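You operate a simulated robot arm through the tools that you are given. There is no shell and no other tool.

You are at the controls of a simulated two-armed robot. One attempt, no reset.

## Task
Shut the bench steam off and bleed it to zero through the iron.
Fine: Dark blue lever shut first; then the iron's lever off, teal lever shut, black knob turned right back; the iron stays put.
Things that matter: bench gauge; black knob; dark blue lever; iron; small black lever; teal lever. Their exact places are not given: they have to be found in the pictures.

It is judged by the outcome, as a careful person would: the job done as asked, and still so three seconds after it is handed in. It fails if anything else is knocked over, pushed out of place, dropped, spilled or broken.

## Robot
Two 6-joint arms with two-finger parallel grippers on one trunk, on a base that drives. Base frame: it is fixed to the floor where the robot stands at the start and does not move with it; the origin is under the middle of the robot, x ahead of it, y to its left, z up. Readings come in m, degrees, newtons and seconds.
The left shoulder is at the start at [0.05, 0.17, 1.28], the right one opposite. Each reaches about 1.092 m from its shoulder. Places, roughly: bench gauge [0.8, 0.2, 1.2]; black knob [0.8, 0.1, 0.9]; dark blue lever [0.8, 0, 0.9]; small black lever [0.6, 0.1, 0.9]; teal lever [0.8, 0.3, 1]. Payload 1.57 kg a hand.
The tool frame of a hand sits at the grasp point between the pads (the TCP): z along the fingers, y along the line on which they close. The tips reach 0.03 m beyond it. The gripper opens to 0.08 m. The fingers are 0.017 m wide and 0.012 m thick; the gripper's body (0.04 by 0.082 m) begins 0.08 m behind the TCP.
Orientation is told as [roll, pitch, yaw] about the base's x, y, z axes, in that order, counted from this pose: with the fingers straight down and closing along the base's y, the tool's x points along the base's -x, its y along +y and its z along -z.

## Interface
- The arms move only by the tool move_arm. It takes "left_rows", "right_rows" or both (then of equal length, played together; a hand with none holds still); each is a list of rows, each an object of numbers (a shift or turn left out is 0, a gripper value left out holds the last): "tx", "ty", "tz": the shift along the tool's x, y, z in m; "wx", "wy", "wz": the turn, a rotation vector about the tool's x, y, z in degrees; "grip": the finger opening in m, from 0 to 0.08. In form: [{"tx": .., "ty": .., "tz": .., "wx": .., "wy": .., "wz": .., "grip": ..}, ...]. A call has 1 to 20 rows; each row is the pose to reach, as a shift and turn from the pose commanded when the call began, along the tool's axes at that moment. Each row takes 0.2 s and may step no farther than 0.05 m and 8.6 degrees from the row before; otherwise, or with a gripper value out of range, the whole call is refused. A pose out of reach is approached as far as the arm can. The call stops where the force on the tool passes 90 N (or 10 N more than at its start, if that is more) or the arm is blocked; 0.2 s more then pass. Each finger travels about 0.072 m/s and halts on what it meets, pressing with about 40 N; the grip force reading is that of the motor and also rises with nothing between the fingers. The clock runs only during rows and for 0.2 s after the last one: add rows that repeat a pose to give the fingers time. The reply holds the time, the measured pose of the TCP, the force on the tool along the base axes, the opening and the grip force, in the units named above and with some noise, with the torque about the TCP (base axes, N m) and any sound that the robot's microphone picked up.
- Cameras (640 x 400 px; columns grow to the right, rows downward): "scene" is now at [0.0334, 0.015, 1.8447]; the picture's right is [0.19, -0.98, 0.00], its down [-0.77, -0.15, -0.62] and it looks along [0.61, 0.12, -0.78] (base axes); focal length 259 px, centre (320, 200). "left" rides on the left gripper at [0.072, 0.007, -0.122] in its tool frame; the picture's right is [-0.09, 1.00, 0.00], its down [-0.84, -0.08, -0.54] and it looks along [-0.54, -0.05, 0.84] (tool axes); focal length 238 px, centre (320, 200). "right" rides on the right gripper at [0.072, -0.007, -0.122] in its tool frame; the picture's right is [0.09, 1.00, 0.00], its down [-0.84, 0.08, -0.54] and it looks along [-0.54, 0.05, 0.84] (tool axes); focal length 238 px, centre (320, 200).
- snapshot(camera): a new picture of that camera. The clock stands still meanwhile.
- raise_lower(by): slides the trunk up (or, below 0, down) by that many m; the arms and the scene camera ride with it, the base frame stays. It gives what a move gives, with no picture.
- drive_base(legs): drives the robot by 1 to 6 legs, each [ahead, left, turn to the left] in m, m and degrees, along the robot's own axes; the way and the turn of a leg run together, so that a leg with both is an arc; at most 1.5 m and 180 degrees a leg. The arms and the cameras ride along, it lands a little off, and it stops where it bumps. It gives what a move gives.
- aim_head(pan, tilt): turns the head with the scene camera to pan (to the left, within 86 degrees either way) and tilt (down, from -29 to 69), counted from straight ahead of the robot. It gives what a move gives.
- point_at(camera, pixels): for up to 12 pixels [column, row] of the newest picture of that camera ("zoom" is the newest enlarged one), the place [x, y, z] in the base frame of the surface seen there, good to about 0.003 m. The clock stands still meanwhile.
- enlarge(camera, box): a new picture of the part [left, top, right, bottom] of that camera's present view, enlarged. The clock stands still meanwhile.
- job_done(): hands the job in; it is judged then, once.

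Open the grippers and draw the arms clear of the work before you hand the job in, unless the task says otherwise.

The tools are called after "Request:" by a JSON object that holds its "op" and its "data". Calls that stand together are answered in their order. move_arm: Moves the arms, as the interface text tells. Its arguments: {"type":"object","properties":{"left_rows":{"type":"array"},"right_rows":{"type":"array"}},"required":[]} The other tools are called the same way: raise_lower (by) slides the trunk up or down; drive_base (legs) drives the base; aim_head (pan, tilt) turns the head that bears the scene camera; snapshot (camera) takes a picture; point_at (camera, pixels) gives the place of the surface under pixels of a picture; enlarge (camera, box) takes an enlarged picture of a part of a camera's view; job_done () hands the job in.

At the start:

```text
time: 0.0
left_eef_pos: [0.6611, 0.426, 1.1703]
left_tool_rot: [0.0, 0.1, 0.0]
left_ft_force: [-0.1, 0.1, 0.0]
left_ft_torque: [-0.01, -0.01, 0.02]
left_grip_width: 0.0802
left_finger_force: 0.2
right_eef_pos: [0.6346, -0.159, 1.1684]
right_tool_rot: [0.0, 0.0, 0.0]
right_ft_force: [0.4, 0.6, 0.4]
right_ft_torque: [0.04, -0.03, 0.0]
right_grip_width: 0.0802
right_finger_force: 0.1
trunk travel left (down, up): [-0.895, 0.075]
robot x, y, heading: [-0.0001, 0.0009, 0.1]
head pan, tilt: [11.1, 51.4]
```

scene: 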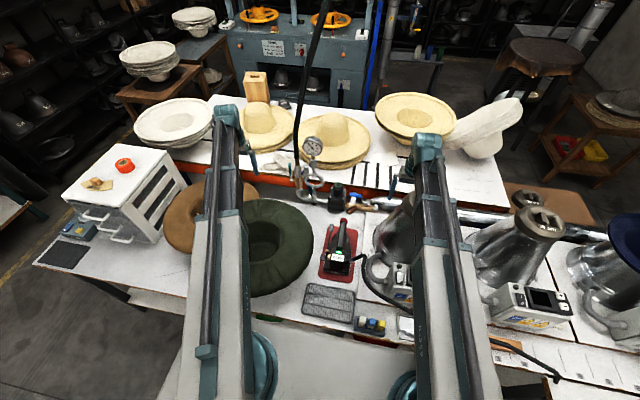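
right: 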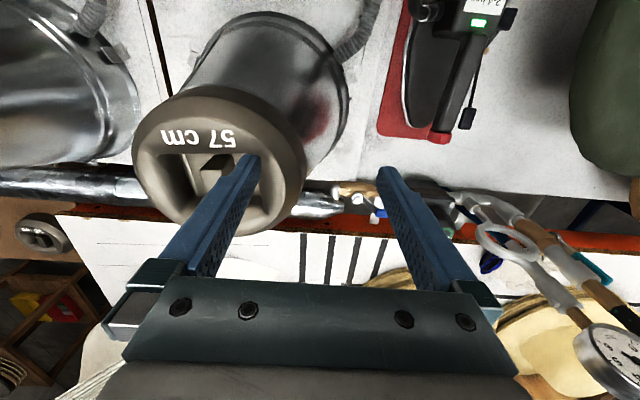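
left: 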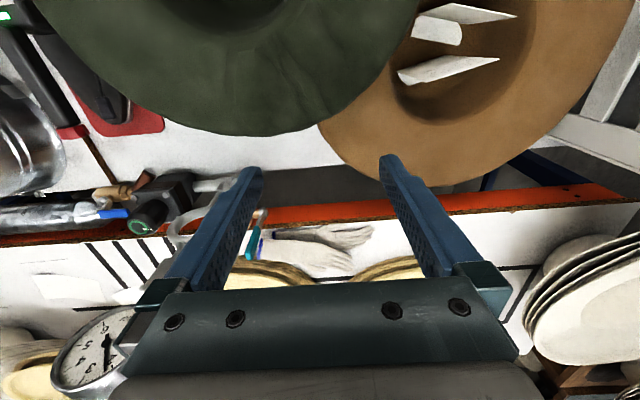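

The scene shows the gauge near (312,146), pipework around (315,185), and the iron near (340,245). I'll enlarge that area to identify the levers.

Request:
{"op": "enlarge", "data": {"camera": "scene", "box": [260, 120, 420, 220]}}

Request:
{"op": "enlarge", "data": {"camera": "scene", "box": [290, 190, 418, 270]}}

Request:
{"op": "enlarge", "data": {"camera": "right", "box": [320, 100, 640, 300]}}

Request:
{"op": "enlarge", "data": {"camera": "left", "box": [0, 100, 320, 300]}}

```text
4.00 times, centred on (340, 170) of scene
```

zoom: 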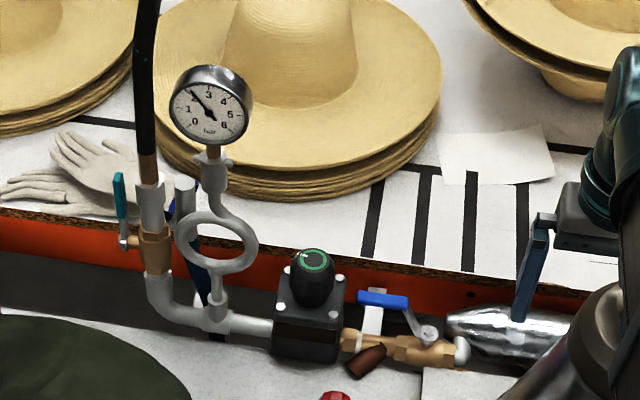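

```text
5.00 times, centred on (354, 230) of scene
```

zoom: 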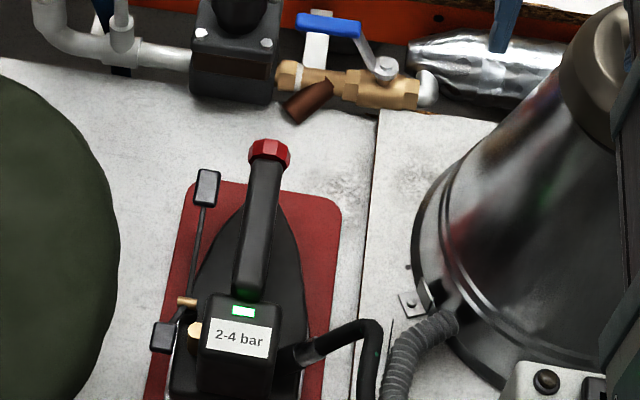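

```text
2.00 times, centred on (480, 200) of right
```

zoom: 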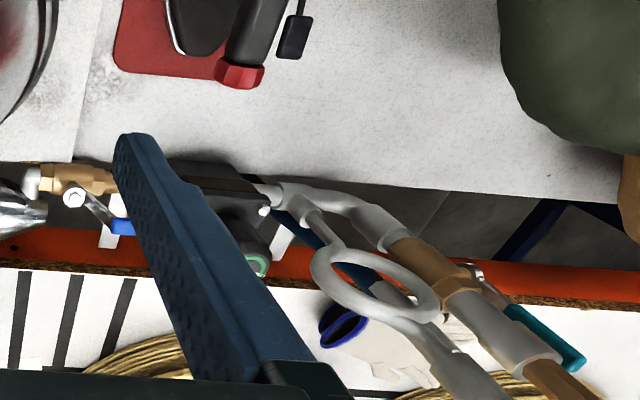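

```text
2.00 times, centred on (160, 200) of left
```

zoom: 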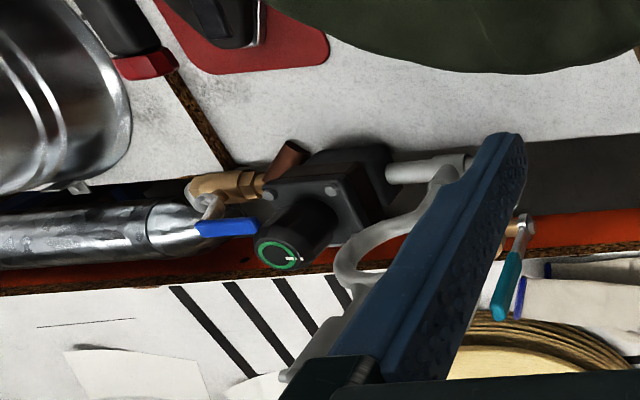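

The zoom shows the blue lever, the black regulator knob with a green ring, the teal lever on the riser and the iron with a thin black lever. I'll enlarge the valve group to measure it.

Request:
{"op": "enlarge", "data": {"camera": "scene", "box": [320, 175, 400, 225]}}

Request:
{"op": "point_at", "data": {"camera": "zoom", "pixels": [[80, 80], [300, 155], [320, 200], [275, 160], [420, 230], [435, 225], [400, 260], [370, 265], [220, 240], [90, 180], [240, 290], [495, 280]]}}

```text
8.00 times, centred on (360, 200) of scene
```

zoom: 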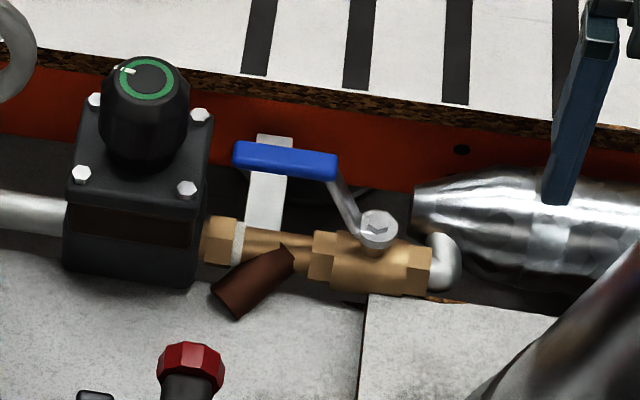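

```text
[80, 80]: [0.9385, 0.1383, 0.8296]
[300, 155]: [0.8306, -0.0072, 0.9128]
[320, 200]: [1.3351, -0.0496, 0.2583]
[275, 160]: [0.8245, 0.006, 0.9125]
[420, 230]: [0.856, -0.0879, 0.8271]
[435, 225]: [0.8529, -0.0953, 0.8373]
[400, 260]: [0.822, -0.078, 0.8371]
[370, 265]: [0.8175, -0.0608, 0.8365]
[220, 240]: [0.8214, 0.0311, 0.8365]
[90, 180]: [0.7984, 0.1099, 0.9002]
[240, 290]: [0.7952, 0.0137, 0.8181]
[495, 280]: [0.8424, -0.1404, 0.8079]
```

I'll measure the blue lever and its stem more finely, together with the knob.

Request:
{"op": "point_at", "data": {"camera": "zoom", "pixels": [[240, 150], [240, 165], [290, 160], [333, 165], [333, 180], [350, 205], [378, 228], [378, 216], [145, 72], [125, 71], [150, 110], [180, 85]]}}

Request:
{"op": "enlarge", "data": {"camera": "scene", "box": [280, 130, 344, 210]}}

```text
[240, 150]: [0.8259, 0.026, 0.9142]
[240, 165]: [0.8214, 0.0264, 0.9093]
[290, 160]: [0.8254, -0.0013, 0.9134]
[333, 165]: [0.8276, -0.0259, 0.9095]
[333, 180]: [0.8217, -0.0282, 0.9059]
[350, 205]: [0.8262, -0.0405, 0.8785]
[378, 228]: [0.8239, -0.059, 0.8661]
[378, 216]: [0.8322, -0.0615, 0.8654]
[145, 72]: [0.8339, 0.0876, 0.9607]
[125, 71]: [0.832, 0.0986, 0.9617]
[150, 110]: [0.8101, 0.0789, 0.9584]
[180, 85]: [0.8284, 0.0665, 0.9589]
```

```text
5.00 times, centred on (312, 170) of scene
```

zoom: 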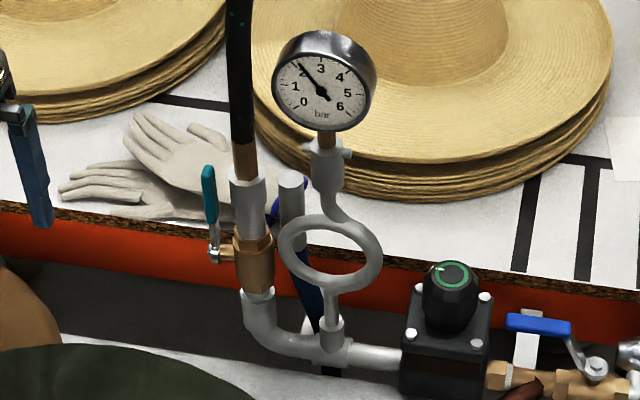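

The gauge reads about 2 bar. I'll measure the teal lever, its stem, the dark-blue bit behind the siphon and the nearby pipes.

Request:
{"op": "point_at", "data": {"camera": "zoom", "pixels": [[208, 170], [211, 200], [212, 220], [214, 250], [228, 255], [254, 255], [248, 195], [272, 208], [291, 182], [290, 230], [320, 90], [325, 150]]}}

Request:
{"op": "enlarge", "data": {"camera": "scene", "box": [310, 215, 374, 295]}}

```text
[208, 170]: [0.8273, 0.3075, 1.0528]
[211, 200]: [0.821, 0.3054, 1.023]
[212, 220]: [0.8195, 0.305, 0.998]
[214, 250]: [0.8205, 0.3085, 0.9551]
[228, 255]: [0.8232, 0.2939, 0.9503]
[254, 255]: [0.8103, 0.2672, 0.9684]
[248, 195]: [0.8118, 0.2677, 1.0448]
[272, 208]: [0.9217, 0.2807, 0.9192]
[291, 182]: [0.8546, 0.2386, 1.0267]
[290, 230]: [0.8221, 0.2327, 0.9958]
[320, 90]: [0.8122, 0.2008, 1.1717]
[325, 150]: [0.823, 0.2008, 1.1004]
```

```text
5.00 times, centred on (342, 255) of scene
```

zoom: 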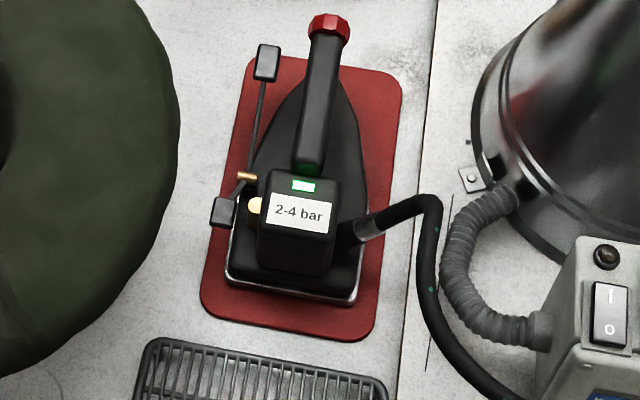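

I'll measure the iron's lever and body in this zoom.

Request:
{"op": "point_at", "data": {"camera": "zoom", "pixels": [[267, 62], [267, 78], [258, 130], [250, 165], [245, 177], [235, 190], [222, 212], [255, 208], [302, 186], [300, 215], [328, 30], [318, 120]]}}

Request:
{"op": "enlarge", "data": {"camera": "scene", "box": [324, 218, 364, 268]}}

```text
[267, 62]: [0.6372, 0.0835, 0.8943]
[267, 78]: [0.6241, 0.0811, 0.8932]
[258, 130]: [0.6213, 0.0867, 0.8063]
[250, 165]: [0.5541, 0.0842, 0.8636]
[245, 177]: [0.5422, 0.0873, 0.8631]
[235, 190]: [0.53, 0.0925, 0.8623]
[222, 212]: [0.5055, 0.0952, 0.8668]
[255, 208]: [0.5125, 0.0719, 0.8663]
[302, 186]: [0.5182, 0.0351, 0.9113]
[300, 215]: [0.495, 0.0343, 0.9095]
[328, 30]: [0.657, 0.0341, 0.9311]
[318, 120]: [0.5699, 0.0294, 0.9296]
```

```text
8.00 times, centred on (344, 243) of scene
```

zoom: 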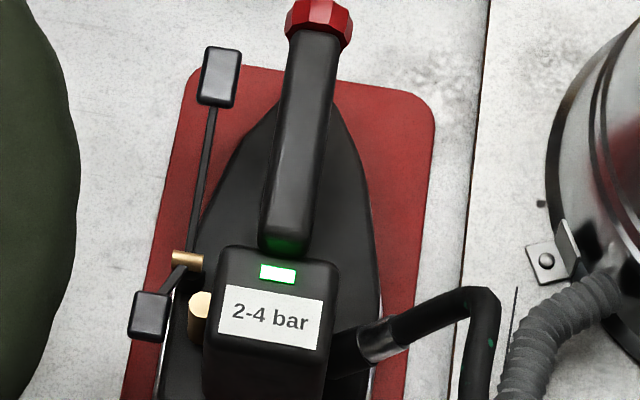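

The zoom renders true detail, so I'll look closer at the iron's lever and at the knob marking.

Request:
{"op": "enlarge", "data": {"camera": "scene", "box": [328, 244, 352, 264]}}

Request:
{"op": "enlarge", "data": {"camera": "scene", "box": [326, 180, 350, 195]}}

Request:
{"op": "enlarge", "data": {"camera": "scene", "box": [300, 130, 330, 160]}}

Request:
{"op": "enlarge", "data": {"camera": "left", "box": [90, 160, 200, 250]}}

```text
16.00 times, centred on (340, 254) of scene
```

zoom: 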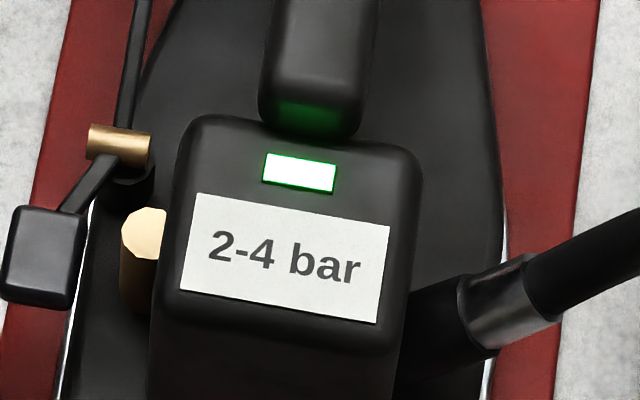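

```text
16.00 times, centred on (338, 188) of scene
```

zoom: 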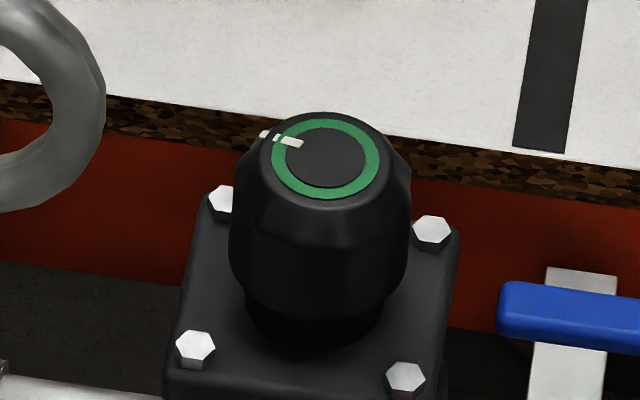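

```text
13.33 times, centred on (315, 145) of scene
```

zoom: 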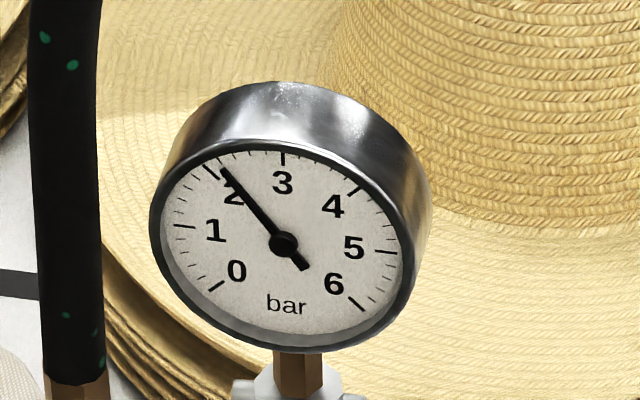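

```text
4.44 times, centred on (145, 205) of left
```

zoom: 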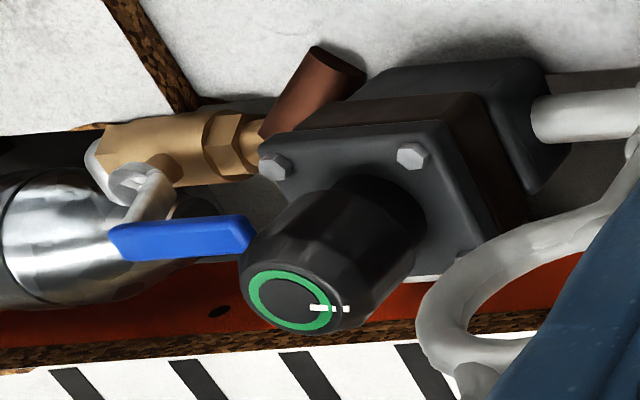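

I'll take the knob zoom again and measure the bolts and the knob rim to get its axis and size.

Request:
{"op": "enlarge", "data": {"camera": "scene", "box": [326, 180, 350, 200]}}

Request:
{"op": "point_at", "data": {"camera": "zoom", "pixels": [[222, 230], [432, 260], [194, 380], [325, 185], [325, 148], [325, 222], [276, 186], [375, 190], [240, 270], [400, 270], [320, 340], [290, 172]]}}

```text
16.00 times, centred on (338, 190) of scene
```

zoom: 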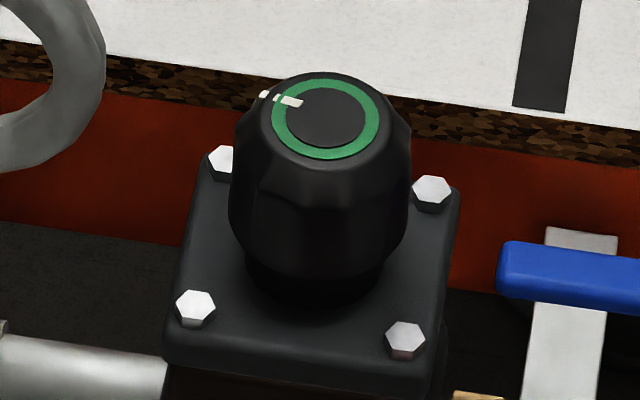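

```text
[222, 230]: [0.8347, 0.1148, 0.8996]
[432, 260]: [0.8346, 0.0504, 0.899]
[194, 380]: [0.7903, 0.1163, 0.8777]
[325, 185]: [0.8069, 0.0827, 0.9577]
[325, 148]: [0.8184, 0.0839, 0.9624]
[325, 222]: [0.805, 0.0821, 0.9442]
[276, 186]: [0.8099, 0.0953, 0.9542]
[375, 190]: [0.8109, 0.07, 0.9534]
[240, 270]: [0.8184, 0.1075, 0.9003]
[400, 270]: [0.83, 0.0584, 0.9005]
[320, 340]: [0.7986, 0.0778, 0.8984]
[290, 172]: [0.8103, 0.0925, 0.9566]
```

I'll measure the knob's top disc precisely in the same zoom.

Request:
{"op": "point_at", "data": {"camera": "zoom", "pixels": [[325, 118], [325, 78], [325, 160], [273, 118], [378, 122], [288, 100], [264, 94], [235, 160], [408, 165], [238, 240], [400, 245], [320, 265]]}}

```text
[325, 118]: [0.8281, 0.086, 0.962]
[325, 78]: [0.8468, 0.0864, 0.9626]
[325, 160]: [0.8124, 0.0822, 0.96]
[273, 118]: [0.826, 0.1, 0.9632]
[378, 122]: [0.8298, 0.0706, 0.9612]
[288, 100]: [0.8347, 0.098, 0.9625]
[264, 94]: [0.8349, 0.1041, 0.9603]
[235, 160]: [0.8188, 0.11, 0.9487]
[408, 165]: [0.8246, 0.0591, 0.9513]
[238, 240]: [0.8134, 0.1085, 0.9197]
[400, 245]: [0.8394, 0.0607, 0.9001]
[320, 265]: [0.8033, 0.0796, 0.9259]
```

The knob is at about (0.828, 0.0855), top z 0.962, radius about 0.025. I'll take fresh pictures and check the height of the cones near the right hand, the second table edge and other obstacles.

Request:
{"op": "snapshot", "data": {"camera": "right"}}

Request:
{"op": "snapshot", "data": {"camera": "scene"}}

Request:
{"op": "point_at", "data": {"camera": "right", "pixels": [[200, 137], [140, 130], [285, 110], [220, 220], [300, 150], [345, 100], [350, 205], [300, 235], [270, 245], [440, 60], [470, 20], [505, 245]]}}

Request:
{"op": "point_at", "data": {"camera": "scene", "pixels": [[395, 165], [395, 200], [312, 125], [325, 20], [303, 150], [415, 120], [340, 145], [265, 230], [250, 250], [345, 190], [365, 180], [470, 190]]}}

```text
taken
```

right: 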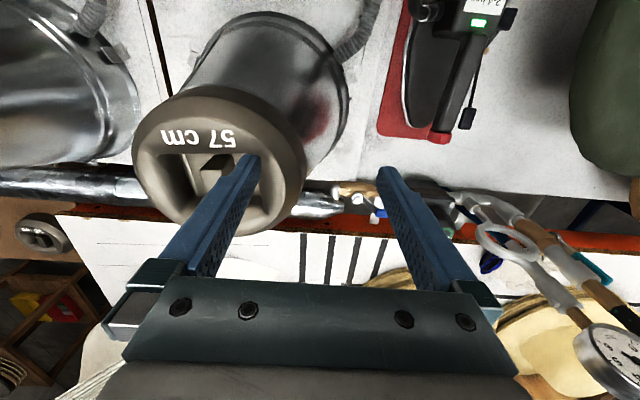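

```text
taken
```

scene: 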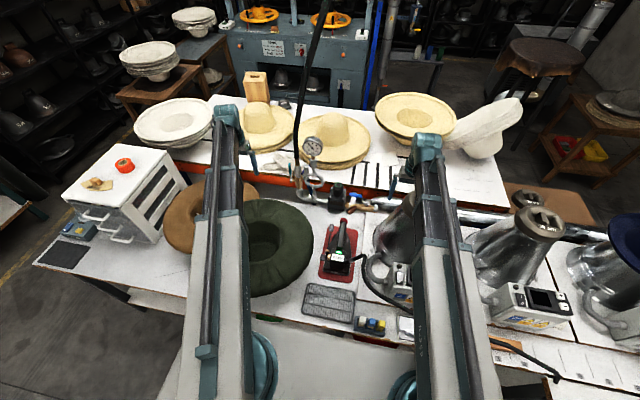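

```text
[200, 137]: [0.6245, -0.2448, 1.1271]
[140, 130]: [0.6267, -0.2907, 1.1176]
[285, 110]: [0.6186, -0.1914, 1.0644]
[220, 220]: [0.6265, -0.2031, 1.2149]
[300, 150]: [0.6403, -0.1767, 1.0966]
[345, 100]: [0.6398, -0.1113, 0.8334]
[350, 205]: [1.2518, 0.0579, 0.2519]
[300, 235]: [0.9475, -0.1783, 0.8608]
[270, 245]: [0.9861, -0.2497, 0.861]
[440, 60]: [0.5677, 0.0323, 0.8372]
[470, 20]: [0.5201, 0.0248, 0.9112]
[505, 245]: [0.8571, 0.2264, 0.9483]
```

```text
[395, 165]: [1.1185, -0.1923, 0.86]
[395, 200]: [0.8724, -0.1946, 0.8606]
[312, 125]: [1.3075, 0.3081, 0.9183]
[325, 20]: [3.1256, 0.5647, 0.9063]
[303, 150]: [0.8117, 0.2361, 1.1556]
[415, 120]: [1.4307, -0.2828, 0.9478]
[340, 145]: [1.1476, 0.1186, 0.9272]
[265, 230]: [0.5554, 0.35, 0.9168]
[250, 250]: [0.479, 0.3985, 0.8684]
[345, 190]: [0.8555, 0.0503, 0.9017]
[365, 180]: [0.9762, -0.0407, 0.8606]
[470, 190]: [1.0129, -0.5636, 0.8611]
```

The first cone (top about z 1.13, y<-0.17) sits just right of the right hand, so I must lift before moving. I'll check the white bracket behind the blue lever and look closely at the hub.

Request:
{"op": "enlarge", "data": {"camera": "scene", "box": [346, 188, 378, 208]}}

Request:
{"op": "point_at", "data": {"camera": "zoom", "pixels": [[140, 50], [110, 50], [110, 150], [110, 190], [60, 80], [60, 110], [200, 95], [200, 125], [340, 220], [340, 260], [280, 180], [60, 70]]}}

```text
16.00 times, centred on (362, 198) of scene
```

zoom: 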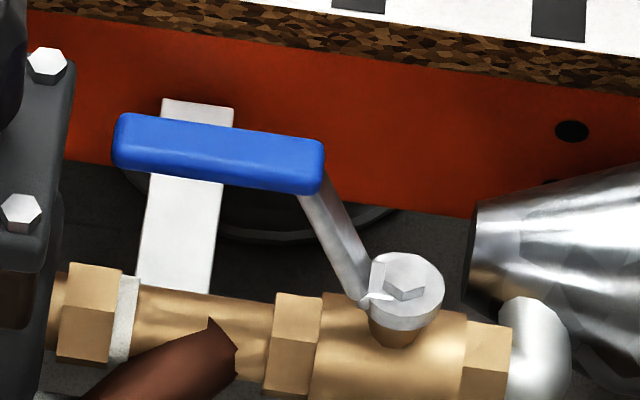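

```text
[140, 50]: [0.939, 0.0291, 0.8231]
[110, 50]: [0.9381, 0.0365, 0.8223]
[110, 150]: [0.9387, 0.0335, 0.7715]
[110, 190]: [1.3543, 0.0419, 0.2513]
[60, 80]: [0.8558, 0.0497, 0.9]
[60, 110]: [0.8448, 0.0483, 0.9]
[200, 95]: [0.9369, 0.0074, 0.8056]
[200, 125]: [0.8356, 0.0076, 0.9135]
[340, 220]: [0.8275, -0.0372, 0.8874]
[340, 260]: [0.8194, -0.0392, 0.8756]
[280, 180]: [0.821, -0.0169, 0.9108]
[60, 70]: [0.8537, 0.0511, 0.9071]
```

The blue handle spans y -0.027..0.028, x about 0.818–0.836, z 0.90–0.914, with its stem at (0.826,-0.06), parallel to the pipe (open). I'll lift the right hand clear of the cone, then move it above the handle while yawing +90° so the fingers can straddle it.

Request:
{"op": "move_arm", "data": {"right_rows": [{"tz": -0.05}, {"tx": -0.016, "ty": 0.0135, "tz": -0.05, "wz": -7.5}, {"tx": -0.032, "ty": 0.027, "tz": -0.05, "wz": -15}, {"tx": -0.048, "ty": 0.0405, "tz": -0.05, "wz": -22.5}, {"tx": -0.064, "ty": 0.054, "tz": -0.05, "wz": -30}, {"tx": -0.08, "ty": 0.0675, "tz": -0.05, "wz": -37.5}, {"tx": -0.096, "ty": 0.081, "tz": -0.05, "wz": -45}, {"tx": -0.112, "ty": 0.0945, "tz": -0.05, "wz": -52.5}, {"tx": -0.128, "ty": 0.108, "tz": -0.05, "wz": -60}, {"tx": -0.144, "ty": 0.1215, "tz": -0.05, "wz": -67.5}, {"tx": -0.16, "ty": 0.135, "tz": -0.05, "wz": -75}, {"tx": -0.176, "ty": 0.1485, "tz": -0.05, "wz": -82.5}, {"tx": -0.1924, "ty": 0.162, "tz": -0.05, "wz": -90}, {"tx": -0.1924, "ty": 0.162, "tz": -0.05, "wz": -90}]}}

```text
time: 3.0
left_eef_pos: [0.661, 0.4265, 1.1695]
left_tool_rot: [0.1, 0.0, 0.1]
left_ft_force: [-0.1, -0.1, 0.1]
left_ft_torque: [0.0, 0.01, -0.02]
left_grip_width: 0.08
left_finger_force: 0.0
right_eef_pos: [0.825, 0.0018, 1.1708]
right_tool_rot: [0.1, 0.0, 90.1]
right_ft_force: [-0.3, 0.2, 0.5]
right_ft_torque: [-0.02, 0.04, -0.02]
right_grip_width: 0.08
right_finger_force: 0.0
right hand out of reach, approached as far as the arm can: row 1, 2, 3, 4, 5, 6, 7, 8, 9, 10, 11, 12, 13, 14
trunk travel left (down, up): [-0.895, 0.075]
robot x, y, heading: [-0.0016, 0.0006, 0.1]
head pan, tilt: [11.1, 51.4]
```

The right hand is at (0.825, 0.002, 1.171) with yaw 90; it couldn't rise above 1.17. I'll look from the right hand camera and the scene.

Request:
{"op": "snapshot", "data": {"camera": "right"}}

Request:
{"op": "snapshot", "data": {"camera": "scene"}}

```text
taken
```

right: 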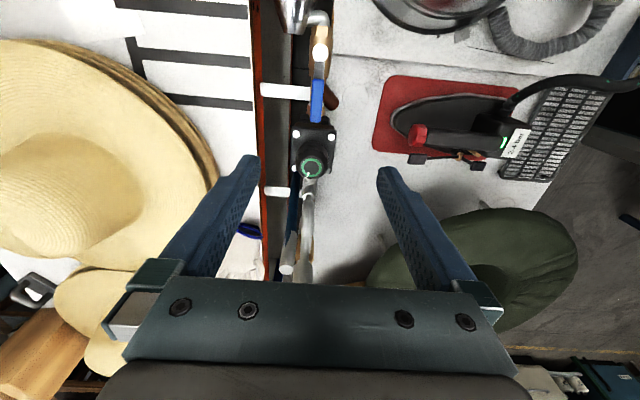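

```text
taken
```

scene: 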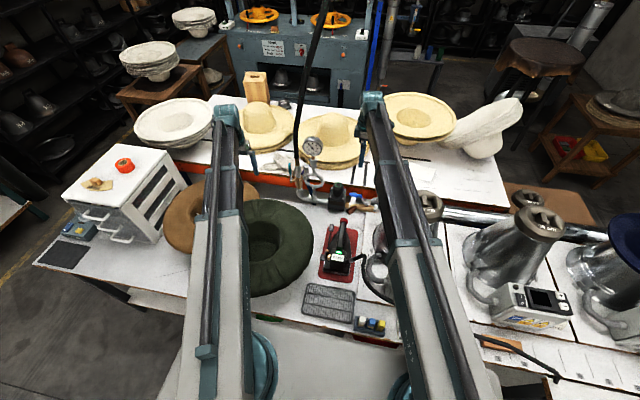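

In the right view the blue handle is at (317,98) just ahead between the fingers. I'll lower by 0.12 m and read the pose.

Request:
{"op": "move_arm", "data": {"right_rows": [{"tz": 0.04}, {"tz": 0.08}, {"tz": 0.12}, {"tz": 0.12}]}}

Request:
{"op": "snapshot", "data": {"camera": "right"}}

```text
time: 4.0
left_eef_pos: [0.662, 0.426, 1.1702]
left_tool_rot: [-0.1, 0.0, 0.0]
left_ft_force: [-0.2, -0.1, 0.7]
left_ft_torque: [0.01, 0.02, -0.01]
left_grip_width: 0.0801
left_finger_force: 0.1
right_eef_pos: [0.8302, 0.003, 1.1692]
right_tool_rot: [0.0, 0.0, 90.0]
right_ft_force: [0.4, 0.2, 0.4]
right_ft_torque: [0.0, -0.02, 0.02]
right_grip_width: 0.08
right_finger_force: 0.1
right hand out of reach, approached as far as the arm can: row 1, 2, 3, 4
trunk travel left (down, up): [-0.895, 0.075]
robot x, y, heading: [-0.0015, -0.0003, -0.0]
head pan, tilt: [11.1, 51.4]
```

```text
taken
```

right: 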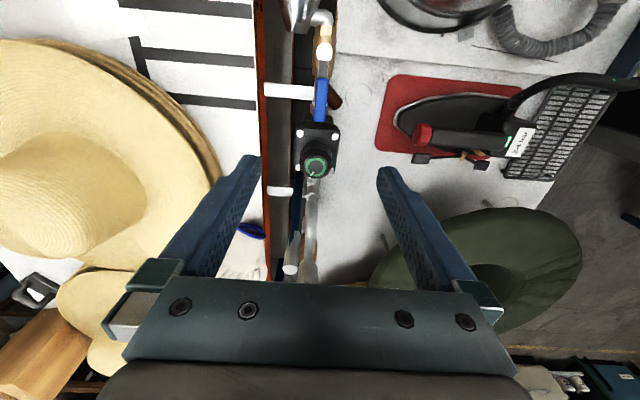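

The hand stayed at z 1.169, flagged out of reach. I'll test a small downward step to understand the limit.

Request:
{"op": "move_arm", "data": {"right_rows": [{"tz": 0.02}, {"tz": 0.02}]}}

```text
time: 4.6
left_eef_pos: [0.6613, 0.4245, 1.1698]
left_tool_rot: [0.0, 0.1, 0.0]
left_ft_force: [0.2, 0.0, -0.9]
left_ft_torque: [0.01, 0.02, 0.0]
left_grip_width: 0.08
left_finger_force: 0.0
right_eef_pos: [0.8276, 0.001, 1.168]
right_tool_rot: [0.0, -0.1, 90.0]
right_ft_force: [-0.7, 0.0, -0.8]
right_ft_torque: [0.0, 0.01, 0.0]
right_grip_width: 0.0799
right_finger_force: 0.0
right hand out of reach, approached as far as the arm can: row 1, 2
trunk travel left (down, up): [-0.895, 0.075]
robot x, y, heading: [-0.0006, -0.0012, 0.3]
head pan, tilt: [11.1, 51.4]
```

Vertical hand motion seems locked at z 1.17, as if the arm only moves in a plane. I'll inspect the arm structure and test a small tool tilt.

Request:
{"op": "enlarge", "data": {"camera": "scene", "box": [160, 80, 480, 400]}}

Request:
{"op": "move_arm", "data": {"right_rows": [{"wx": 8}, {"wx": 8}]}}

```text
1.25 times, centred on (320, 240) of scene
```

zoom: 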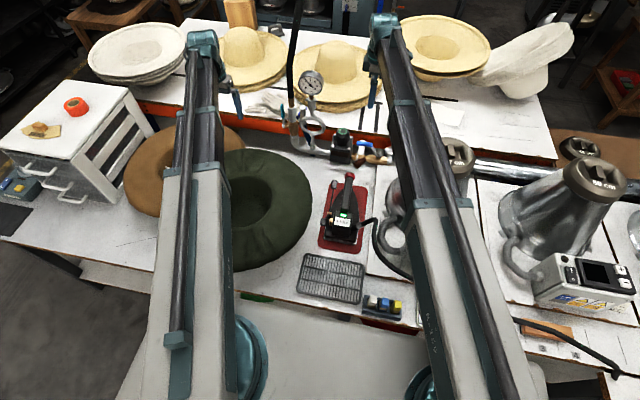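

```text
time: 5.2
left_eef_pos: [0.6621, 0.4255, 1.1681]
left_tool_rot: [0.0, 0.0, 0.0]
left_ft_force: [0.0, -0.4, -0.9]
left_ft_torque: [-0.01, 0.03, 0.01]
left_grip_width: 0.0798
left_finger_force: 0.1
right_eef_pos: [0.8275, 0.0019, 1.1724]
right_tool_rot: [-8.0, 0.1, 90.0]
right_ft_force: [0.0, -0.2, -0.3]
right_ft_torque: [0.0, -0.01, 0.04]
right_grip_width: 0.0798
right_finger_force: 0.0
trunk travel left (down, up): [-0.895, 0.075]
robot x, y, heading: [0.0007, 0.0017, -0.2]
head pan, tilt: [11.1, 51.4]
```

The tilt was reached without complaint, and the arms look telescopic. I'll tilt back and try a downward step along with it.

Request:
{"op": "move_arm", "data": {"right_rows": [{"tz": 0.03}, {"tz": 0.03}]}}

```text
time: 5.8
left_eef_pos: [0.661, 0.4257, 1.1698]
left_tool_rot: [0.1, 0.0, 0.0]
left_ft_force: [0.0, -0.3, 0.0]
left_ft_torque: [0.02, 0.03, 0.0]
left_grip_width: 0.08
left_finger_force: 0.0
right_eef_pos: [0.831, 0.0012, 1.172]
right_tool_rot: [-7.9, 0.0, 90.1]
right_ft_force: [-0.1, 1.2, -0.3]
right_ft_torque: [0.0, -0.01, 0.02]
right_grip_width: 0.08
right_finger_force: 0.1
right hand out of reach, approached as far as the arm can: row 1, 2
trunk travel left (down, up): [-0.895, 0.075]
robot x, y, heading: [0.0011, 0.0037, 0.0]
head pan, tilt: [11.1, 51.4]
```

So the wrists ride at a fixed height and only the trunk changes z. I need obstacle heights (hats, cones, arm links) before lowering; measuring them now.

Request:
{"op": "snapshot", "data": {"camera": "scene"}}

Request:
{"op": "point_at", "data": {"camera": "scene", "pixels": [[262, 240], [290, 215], [300, 250], [265, 200], [248, 265], [190, 215], [185, 240], [220, 150], [222, 120], [210, 250], [380, 150], [400, 230]]}}

Request:
{"op": "snapshot", "data": {"camera": "left"}}

Request:
{"op": "point_at", "data": {"camera": "left", "pixels": [[300, 70], [340, 100], [240, 30], [400, 120], [520, 100], [470, 60], [380, 30], [240, 120], [470, 210], [60, 150], [30, 120], [350, 235]]}}

```text
taken
```

scene: 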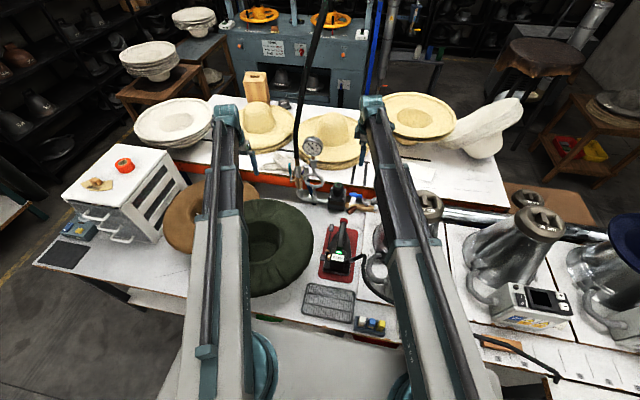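

```text
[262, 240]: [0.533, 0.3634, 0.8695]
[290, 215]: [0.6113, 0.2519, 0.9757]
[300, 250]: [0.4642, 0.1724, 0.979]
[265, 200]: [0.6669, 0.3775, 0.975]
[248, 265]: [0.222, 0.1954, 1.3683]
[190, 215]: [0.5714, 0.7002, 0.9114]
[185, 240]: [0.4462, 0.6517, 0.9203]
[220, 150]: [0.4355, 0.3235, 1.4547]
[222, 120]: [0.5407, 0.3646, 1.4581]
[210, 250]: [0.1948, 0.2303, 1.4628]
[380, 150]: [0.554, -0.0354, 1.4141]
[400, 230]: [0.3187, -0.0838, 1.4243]
```

```text
taken
```

left: 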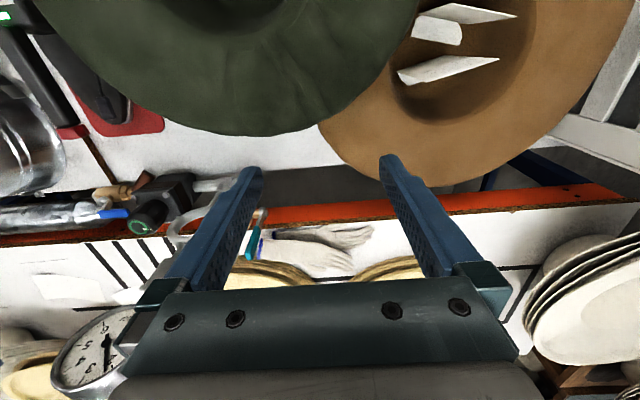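

```text
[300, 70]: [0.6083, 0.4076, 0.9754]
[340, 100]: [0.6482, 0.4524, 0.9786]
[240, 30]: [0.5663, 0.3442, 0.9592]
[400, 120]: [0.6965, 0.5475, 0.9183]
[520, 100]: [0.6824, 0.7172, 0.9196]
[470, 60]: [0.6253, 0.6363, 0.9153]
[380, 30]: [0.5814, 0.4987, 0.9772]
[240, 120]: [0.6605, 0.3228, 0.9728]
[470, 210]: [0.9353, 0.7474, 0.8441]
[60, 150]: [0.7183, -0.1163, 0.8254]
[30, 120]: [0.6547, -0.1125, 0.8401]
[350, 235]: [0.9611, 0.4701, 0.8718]
```

The arm links ride high (z about 1.36–1.46, roughly 0.23 above the hand), and the green hat brim is at z 0.979 with x up to 0.67. Before lowering the trunk, I level the right hand again and park the left hand in the free gap at about (0.755, 0.45).

Request:
{"op": "move_arm", "data": {"right_rows": [{"wx": -4}, {"wx": -8}, {"wx": -8}], "left_rows": [{"tx": -0.035, "ty": 0.01}, {"tx": -0.07, "ty": 0.018}, {"tx": -0.094, "ty": 0.024}]}}

Request:
{"op": "snapshot", "data": {"camera": "left"}}

Request:
{"op": "snapshot", "data": {"camera": "right"}}

```text
time: 6.6
left_eef_pos: [0.7559, 0.4483, 1.1694]
left_tool_rot: [0.0, 0.1, 0.0]
left_ft_force: [0.9, 0.8, -0.9]
left_ft_torque: [-0.01, -0.02, 0.04]
left_grip_width: 0.0799
left_finger_force: 0.0
right_eef_pos: [0.8289, -0.0005, 1.1691]
right_tool_rot: [0.1, 0.0, 90.0]
right_ft_force: [0.4, -0.1, 0.5]
right_ft_torque: [0.01, 0.03, -0.02]
right_grip_width: 0.0804
right_finger_force: 0.0
trunk travel left (down, up): [-0.895, 0.075]
robot x, y, heading: [0.0029, -0.003, 0.1]
head pan, tilt: [11.1, 51.4]
```

```text
taken
```

left: 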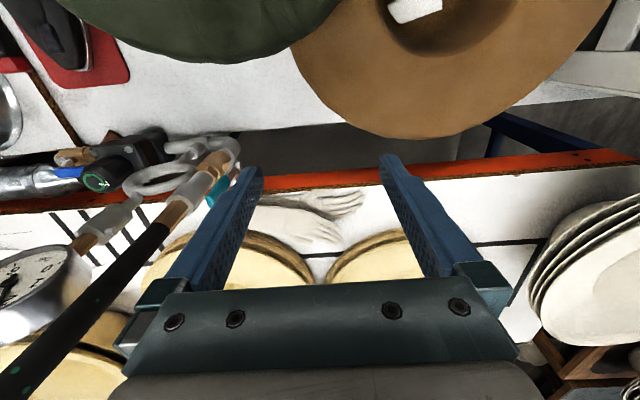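

```text
taken
```

right: 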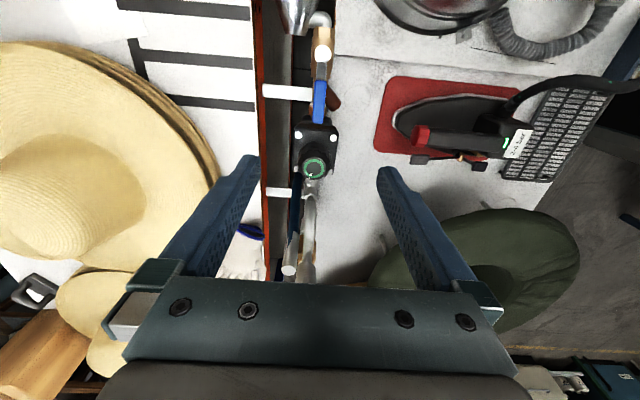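

I'll check clearance under the left fingers (hat edges) and under the right fingers before lowering.

Request:
{"op": "point_at", "data": {"camera": "left", "pixels": [[420, 134], [370, 115], [330, 85], [220, 60], [330, 140], [340, 205], [400, 170], [290, 215]]}}

Request:
{"op": "point_at", "data": {"camera": "right", "pixels": [[321, 82], [317, 120], [322, 52], [313, 168], [313, 155], [300, 130], [334, 132], [300, 165], [265, 95], [320, 20]]}}

```text
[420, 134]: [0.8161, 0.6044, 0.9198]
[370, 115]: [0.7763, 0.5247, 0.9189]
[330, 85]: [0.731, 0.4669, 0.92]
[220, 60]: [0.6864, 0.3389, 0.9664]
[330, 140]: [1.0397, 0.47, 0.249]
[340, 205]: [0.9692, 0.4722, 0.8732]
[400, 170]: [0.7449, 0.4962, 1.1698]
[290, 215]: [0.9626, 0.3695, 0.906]
```

```text
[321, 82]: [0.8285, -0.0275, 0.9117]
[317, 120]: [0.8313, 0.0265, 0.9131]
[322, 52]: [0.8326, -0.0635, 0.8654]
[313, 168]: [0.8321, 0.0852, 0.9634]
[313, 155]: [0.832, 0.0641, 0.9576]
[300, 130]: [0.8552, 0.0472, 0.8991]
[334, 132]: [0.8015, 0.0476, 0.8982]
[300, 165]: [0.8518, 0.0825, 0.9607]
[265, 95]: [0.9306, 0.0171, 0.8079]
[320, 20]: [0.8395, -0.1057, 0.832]
```

The brown hat reaches x 0.776 at y 0.525 (z 0.92), too close. I'll move the left hand to about (0.80, 0.40) and close it so it clears the hats.

Request:
{"op": "move_arm", "data": {"left_rows": [{"tx": -0.022, "ty": -0.024, "grip": 0.06}, {"tx": -0.044, "ty": -0.048, "grip": 0.04}, {"tx": -0.044, "ty": -0.048, "grip": 0.02}, {"tx": -0.044, "ty": -0.048, "grip": 0.0}, {"tx": -0.044, "ty": -0.048, "grip": 0.0}, {"tx": -0.044, "ty": -0.048, "grip": 0.0}]}}

Request:
{"op": "snapshot", "data": {"camera": "left"}}

```text
time: 8.0
left_eef_pos: [0.797, 0.4009, 1.1695]
left_tool_rot: [0.1, 0.0, 0.1]
left_ft_force: [-0.4, -1.0, 0.1]
left_ft_torque: [0.0, 0.0, 0.0]
left_grip_width: 0.0
left_finger_force: 21.3
right_eef_pos: [0.8287, -0.0002, 1.1701]
right_tool_rot: [0.0, 0.0, 90.0]
right_ft_force: [-0.2, 1.7, -0.2]
right_ft_torque: [-0.01, -0.01, 0.04]
right_grip_width: 0.08
right_finger_force: 0.1
trunk travel left (down, up): [-0.895, 0.075]
robot x, y, heading: [-0.0003, 0.0021, 0.2]
head pan, tilt: [11.1, 51.4]
```

```text
taken
```

left: 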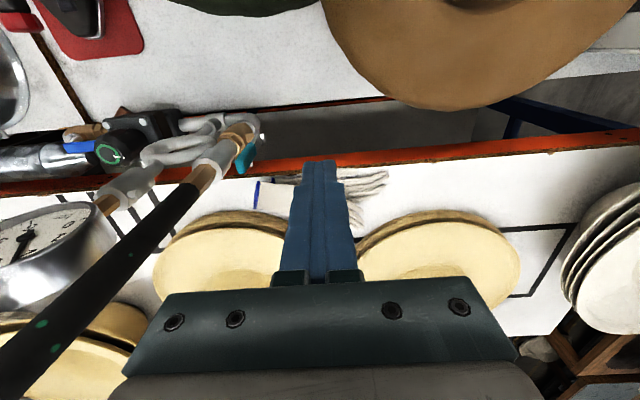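

The left hand is over the free gap. I'll check where the black hose runs relative to the left hand.

Request:
{"op": "point_at", "data": {"camera": "left", "pixels": [[185, 200], [130, 250], [60, 320], [20, 370], [245, 160], [430, 100], [370, 60], [330, 30], [240, 8], [500, 90]]}}

Request:
{"op": "snapshot", "data": {"camera": "scene"}}

```text
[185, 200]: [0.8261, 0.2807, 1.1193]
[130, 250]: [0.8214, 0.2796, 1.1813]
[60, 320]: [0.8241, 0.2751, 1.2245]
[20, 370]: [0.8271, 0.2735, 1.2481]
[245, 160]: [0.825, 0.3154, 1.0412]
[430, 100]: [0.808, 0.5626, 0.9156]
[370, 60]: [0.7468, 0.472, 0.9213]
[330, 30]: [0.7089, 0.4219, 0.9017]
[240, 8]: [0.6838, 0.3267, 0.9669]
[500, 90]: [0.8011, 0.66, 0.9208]
```

```text
taken
```

scene: 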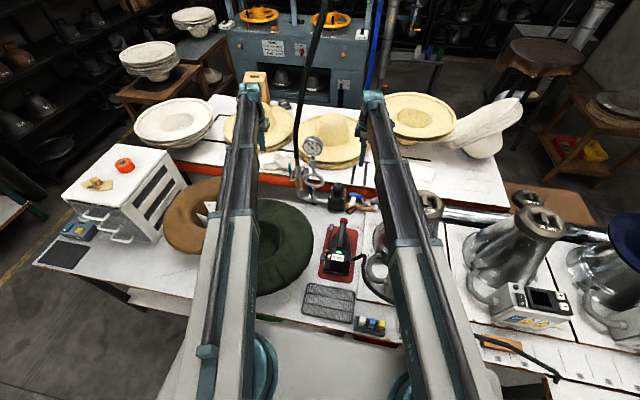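

The hose is vertical at (0.825, 0.275), clear of the left hand. I'll lower the trunk by 0.12 m first.

Request:
{"op": "raise_lower", "data": {"by": -0.12}}

Request:
{"op": "snapshot", "data": {"camera": "right"}}

Request:
{"op": "snapshot", "data": {"camera": "left"}}

Request:
{"op": "snapshot", "data": {"camera": "scene"}}

```text
time: 9.5
left_eef_pos: [0.7973, 0.4003, 1.0499]
left_tool_rot: [0.0, 0.0, 0.0]
left_ft_force: [-0.7, 0.2, -0.8]
left_ft_torque: [-0.02, -0.01, 0.01]
left_grip_width: 0.0
left_finger_force: 21.2
right_eef_pos: [0.8285, 0.0007, 1.0493]
right_tool_rot: [-0.1, -0.1, 90.0]
right_ft_force: [0.2, 1.1, -0.2]
right_ft_torque: [-0.01, 0.02, 0.03]
right_grip_width: 0.0801
right_finger_force: 0.1
trunk travel left (down, up): [-0.775, 0.195]
robot x, y, heading: [-0.0009, -0.0052, 0.0]
head pan, tilt: [11.1, 51.4]
```

```text
taken
```

right: 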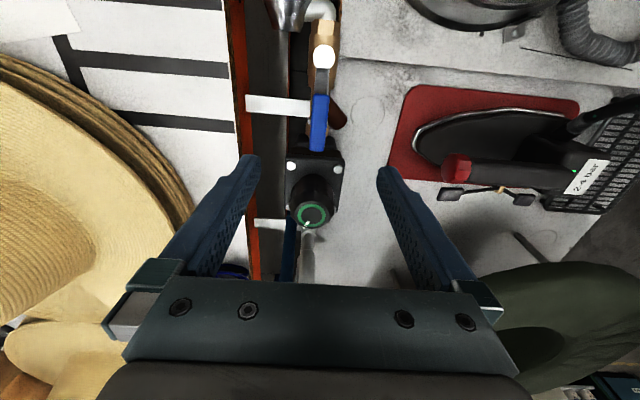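

```text
taken
```

left: 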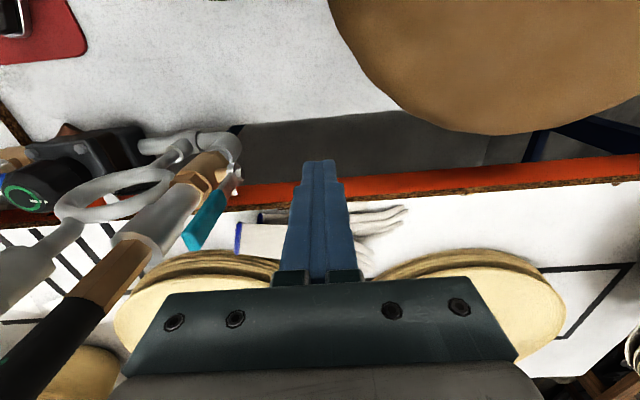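

```text
taken
```

scene: 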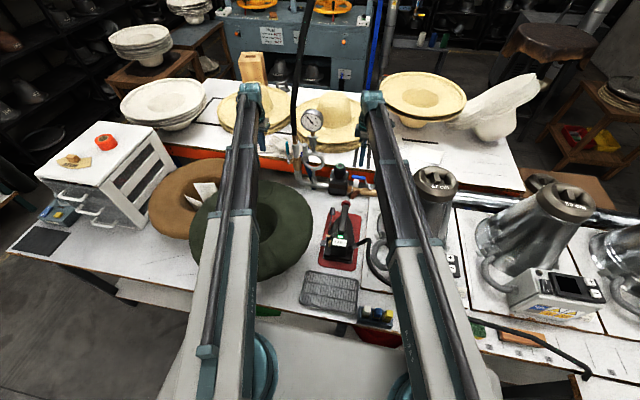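

I'll check the nearest cone relative to the right arm link as I go lower.

Request:
{"op": "point_at", "data": {"camera": "scene", "pixels": [[436, 178], [418, 180], [455, 180], [436, 190], [412, 215], [405, 200], [395, 170], [380, 130], [400, 240], [425, 300], [425, 240], [370, 130]]}}

```text
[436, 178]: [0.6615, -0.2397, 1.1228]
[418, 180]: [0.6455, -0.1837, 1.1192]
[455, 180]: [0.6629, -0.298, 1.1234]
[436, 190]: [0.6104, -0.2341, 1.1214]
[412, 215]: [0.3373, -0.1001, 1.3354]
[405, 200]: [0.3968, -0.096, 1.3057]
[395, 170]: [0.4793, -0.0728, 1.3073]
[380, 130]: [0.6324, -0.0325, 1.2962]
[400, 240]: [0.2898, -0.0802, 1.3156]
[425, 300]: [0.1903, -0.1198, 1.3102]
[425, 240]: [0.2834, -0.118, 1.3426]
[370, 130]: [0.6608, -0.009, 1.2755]
```

The cone top (y ≤ -0.18) stays clear of the right link (y about -0.045±0.05). I'll lower another 0.08 m.

Request:
{"op": "raise_lower", "data": {"by": -0.08}}

Request:
{"op": "snapshot", "data": {"camera": "right"}}

Request:
{"op": "snapshot", "data": {"camera": "left"}}

```text
time: 10.7
left_eef_pos: [0.7971, 0.4005, 0.9698]
left_tool_rot: [-0.1, 0.0, -0.1]
left_ft_force: [0.4, -0.2, -0.1]
left_ft_torque: [0.0, 0.01, 0.04]
left_grip_width: 0.0
left_finger_force: 21.4
right_eef_pos: [0.8279, 0.0005, 0.9697]
right_tool_rot: [0.0, 0.0, 90.0]
right_ft_force: [-0.2, -0.2, 0.3]
right_ft_torque: [0.03, -0.02, 0.02]
right_grip_width: 0.0799
right_finger_force: 0.1
trunk travel left (down, up): [-0.695, 0.275]
robot x, y, heading: [-0.0015, -0.002, -0.2]
head pan, tilt: [11.1, 51.4]
```

```text
taken
```

right: 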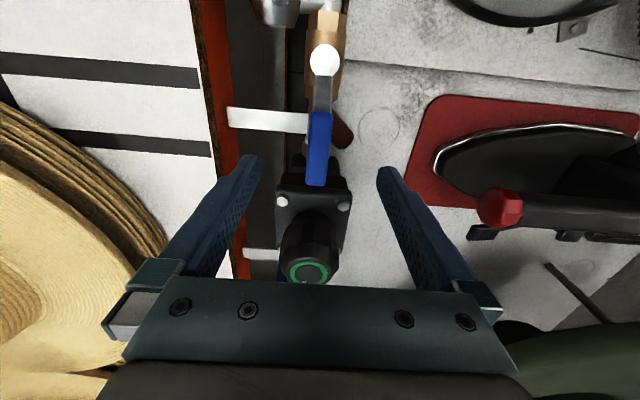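

```text
taken
```

left: 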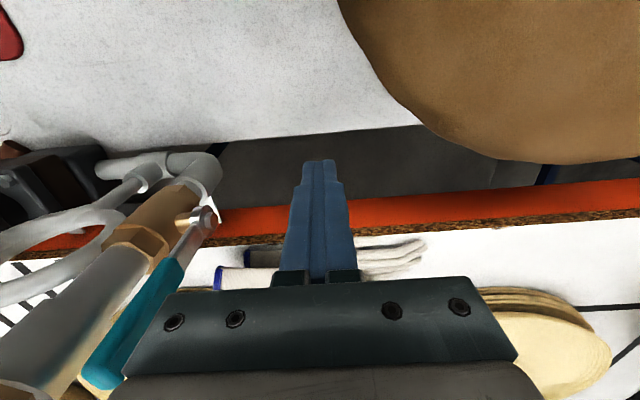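

The handle is centred between the right fingers (column 320). I'll lower the last 0.05 m so the fingers straddle the handle.

Request:
{"op": "raise_lower", "data": {"by": -0.052}}

Request:
{"op": "snapshot", "data": {"camera": "right"}}

Request:
{"op": "snapshot", "data": {"camera": "scene"}}

```text
time: 11.6
left_eef_pos: [0.7981, 0.4001, 0.9171]
left_tool_rot: [0.0, 0.0, -0.1]
left_ft_force: [0.4, -0.2, -0.1]
left_ft_torque: [0.0, 0.01, 0.0]
left_grip_width: 0.0
left_finger_force: 21.5
right_eef_pos: [0.8278, 0.0, 0.9166]
right_tool_rot: [0.0, 0.0, 90.0]
right_ft_force: [0.0, 0.2, 0.0]
right_ft_torque: [0.0, 0.02, 0.01]
right_grip_width: 0.0801
right_finger_force: 0.1
trunk travel left (down, up): [-0.643, 0.327]
robot x, y, heading: [-0.0005, -0.0025, -0.1]
head pan, tilt: [11.1, 51.4]
```

```text
taken
```

right: 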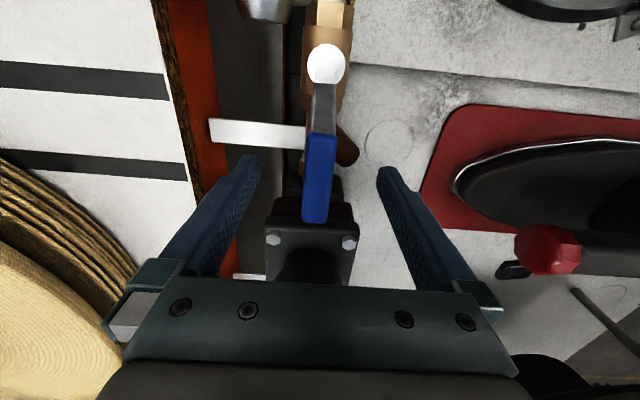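

```text
taken
```

scene: 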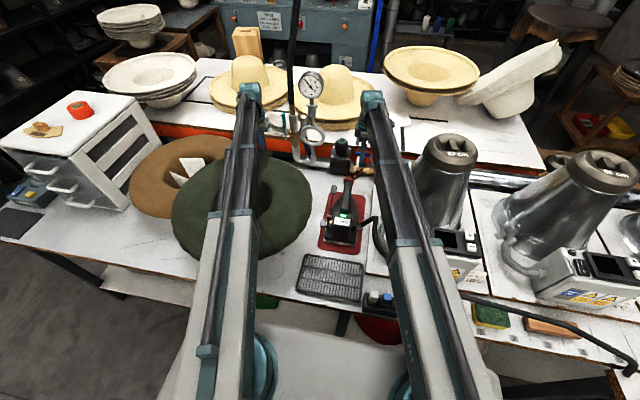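

The fingers straddle the blue handle at (320,175). I'll narrow the gap to 0.034 m and then turn a small trial angle clockwise (toward +x) about the stem, watching the force.

Request:
{"op": "move_arm", "data": {"right_rows": [{"grip": 0.034}, {"grip": 0.034}, {"grip": 0.034}, {"tx": 0.0006, "ty": -0.0086, "wz": 8, "grip": 0.034}, {"tx": 0.0014, "ty": -0.0129, "wz": 12, "grip": 0.034}]}}

Request:
{"op": "snapshot", "data": {"camera": "right"}}

```text
time: 12.8
left_eef_pos: [0.7974, 0.4006, 0.9163]
left_tool_rot: [0.0, 0.0, 0.0]
left_ft_force: [0.2, -0.5, 0.5]
left_ft_torque: [0.02, -0.01, -0.01]
left_grip_width: 0.0
left_finger_force: 21.4
right_eef_pos: [0.8399, -0.0015, 0.9169]
right_tool_rot: [0.2, 0.1, 77.8]
right_ft_force: [-8.5, -1.0, -6.6]
right_ft_torque: [-0.1, -0.08, 0.14]
right_grip_width: 0.0413
right_finger_force: 3.9
trunk travel left (down, up): [-0.643, 0.327]
robot x, y, heading: [0.0009, -0.0038, 0.1]
head pan, tilt: [11.1, 51.4]
```

```text
taken
```

right: 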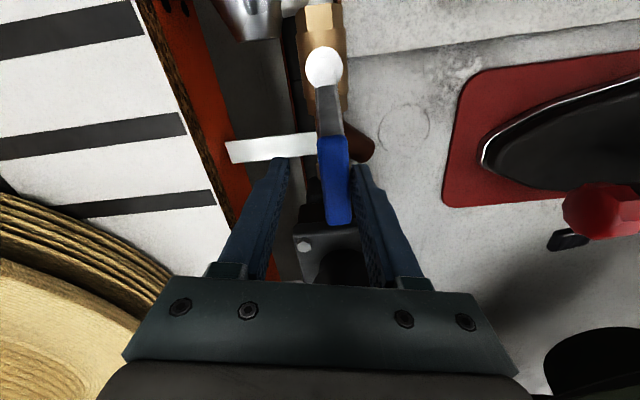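

The lever resists with about 8.5 N and hasn't visibly moved (it's rotated within the hand's view). I'll push slightly further, to 18°, to see if it breaks free.

Request:
{"op": "move_arm", "data": {"right_rows": [{"tx": -0.0002, "ty": -0.0032, "wz": 3, "grip": 0.034}, {"tx": -0.0002, "ty": -0.0064, "wz": 6, "grip": 0.034}]}}

Request:
{"op": "snapshot", "data": {"camera": "right"}}

```text
time: 13.4
left_eef_pos: [0.7956, 0.3992, 0.9179]
left_tool_rot: [0.1, 0.0, 0.0]
left_ft_force: [-0.6, -0.5, -0.1]
left_ft_torque: [-0.02, 0.01, 0.01]
left_grip_width: 0.0
left_finger_force: 21.4
right_eef_pos: [0.8449, -0.0057, 0.9184]
right_tool_rot: [0.2, 0.2, 71.9]
right_ft_force: [-26.5, -11.5, -18.4]
right_ft_torque: [-0.39, -0.29, 0.68]
right_grip_width: 0.0531
right_finger_force: 10.6
trunk travel left (down, up): [-0.643, 0.327]
robot x, y, heading: [0.0012, 0.0028, 0.1]
head pan, tilt: [11.1, 51.4]
```

```text
taken
```

right: 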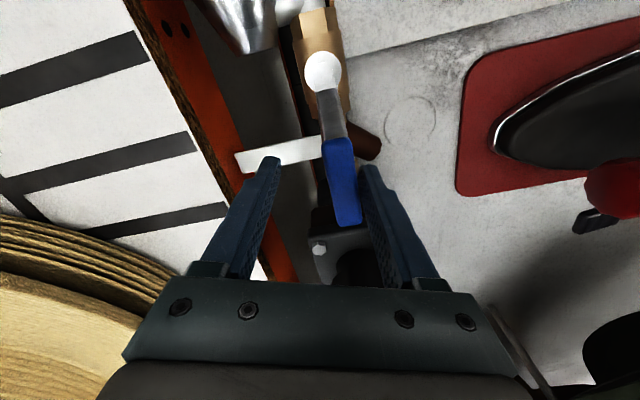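

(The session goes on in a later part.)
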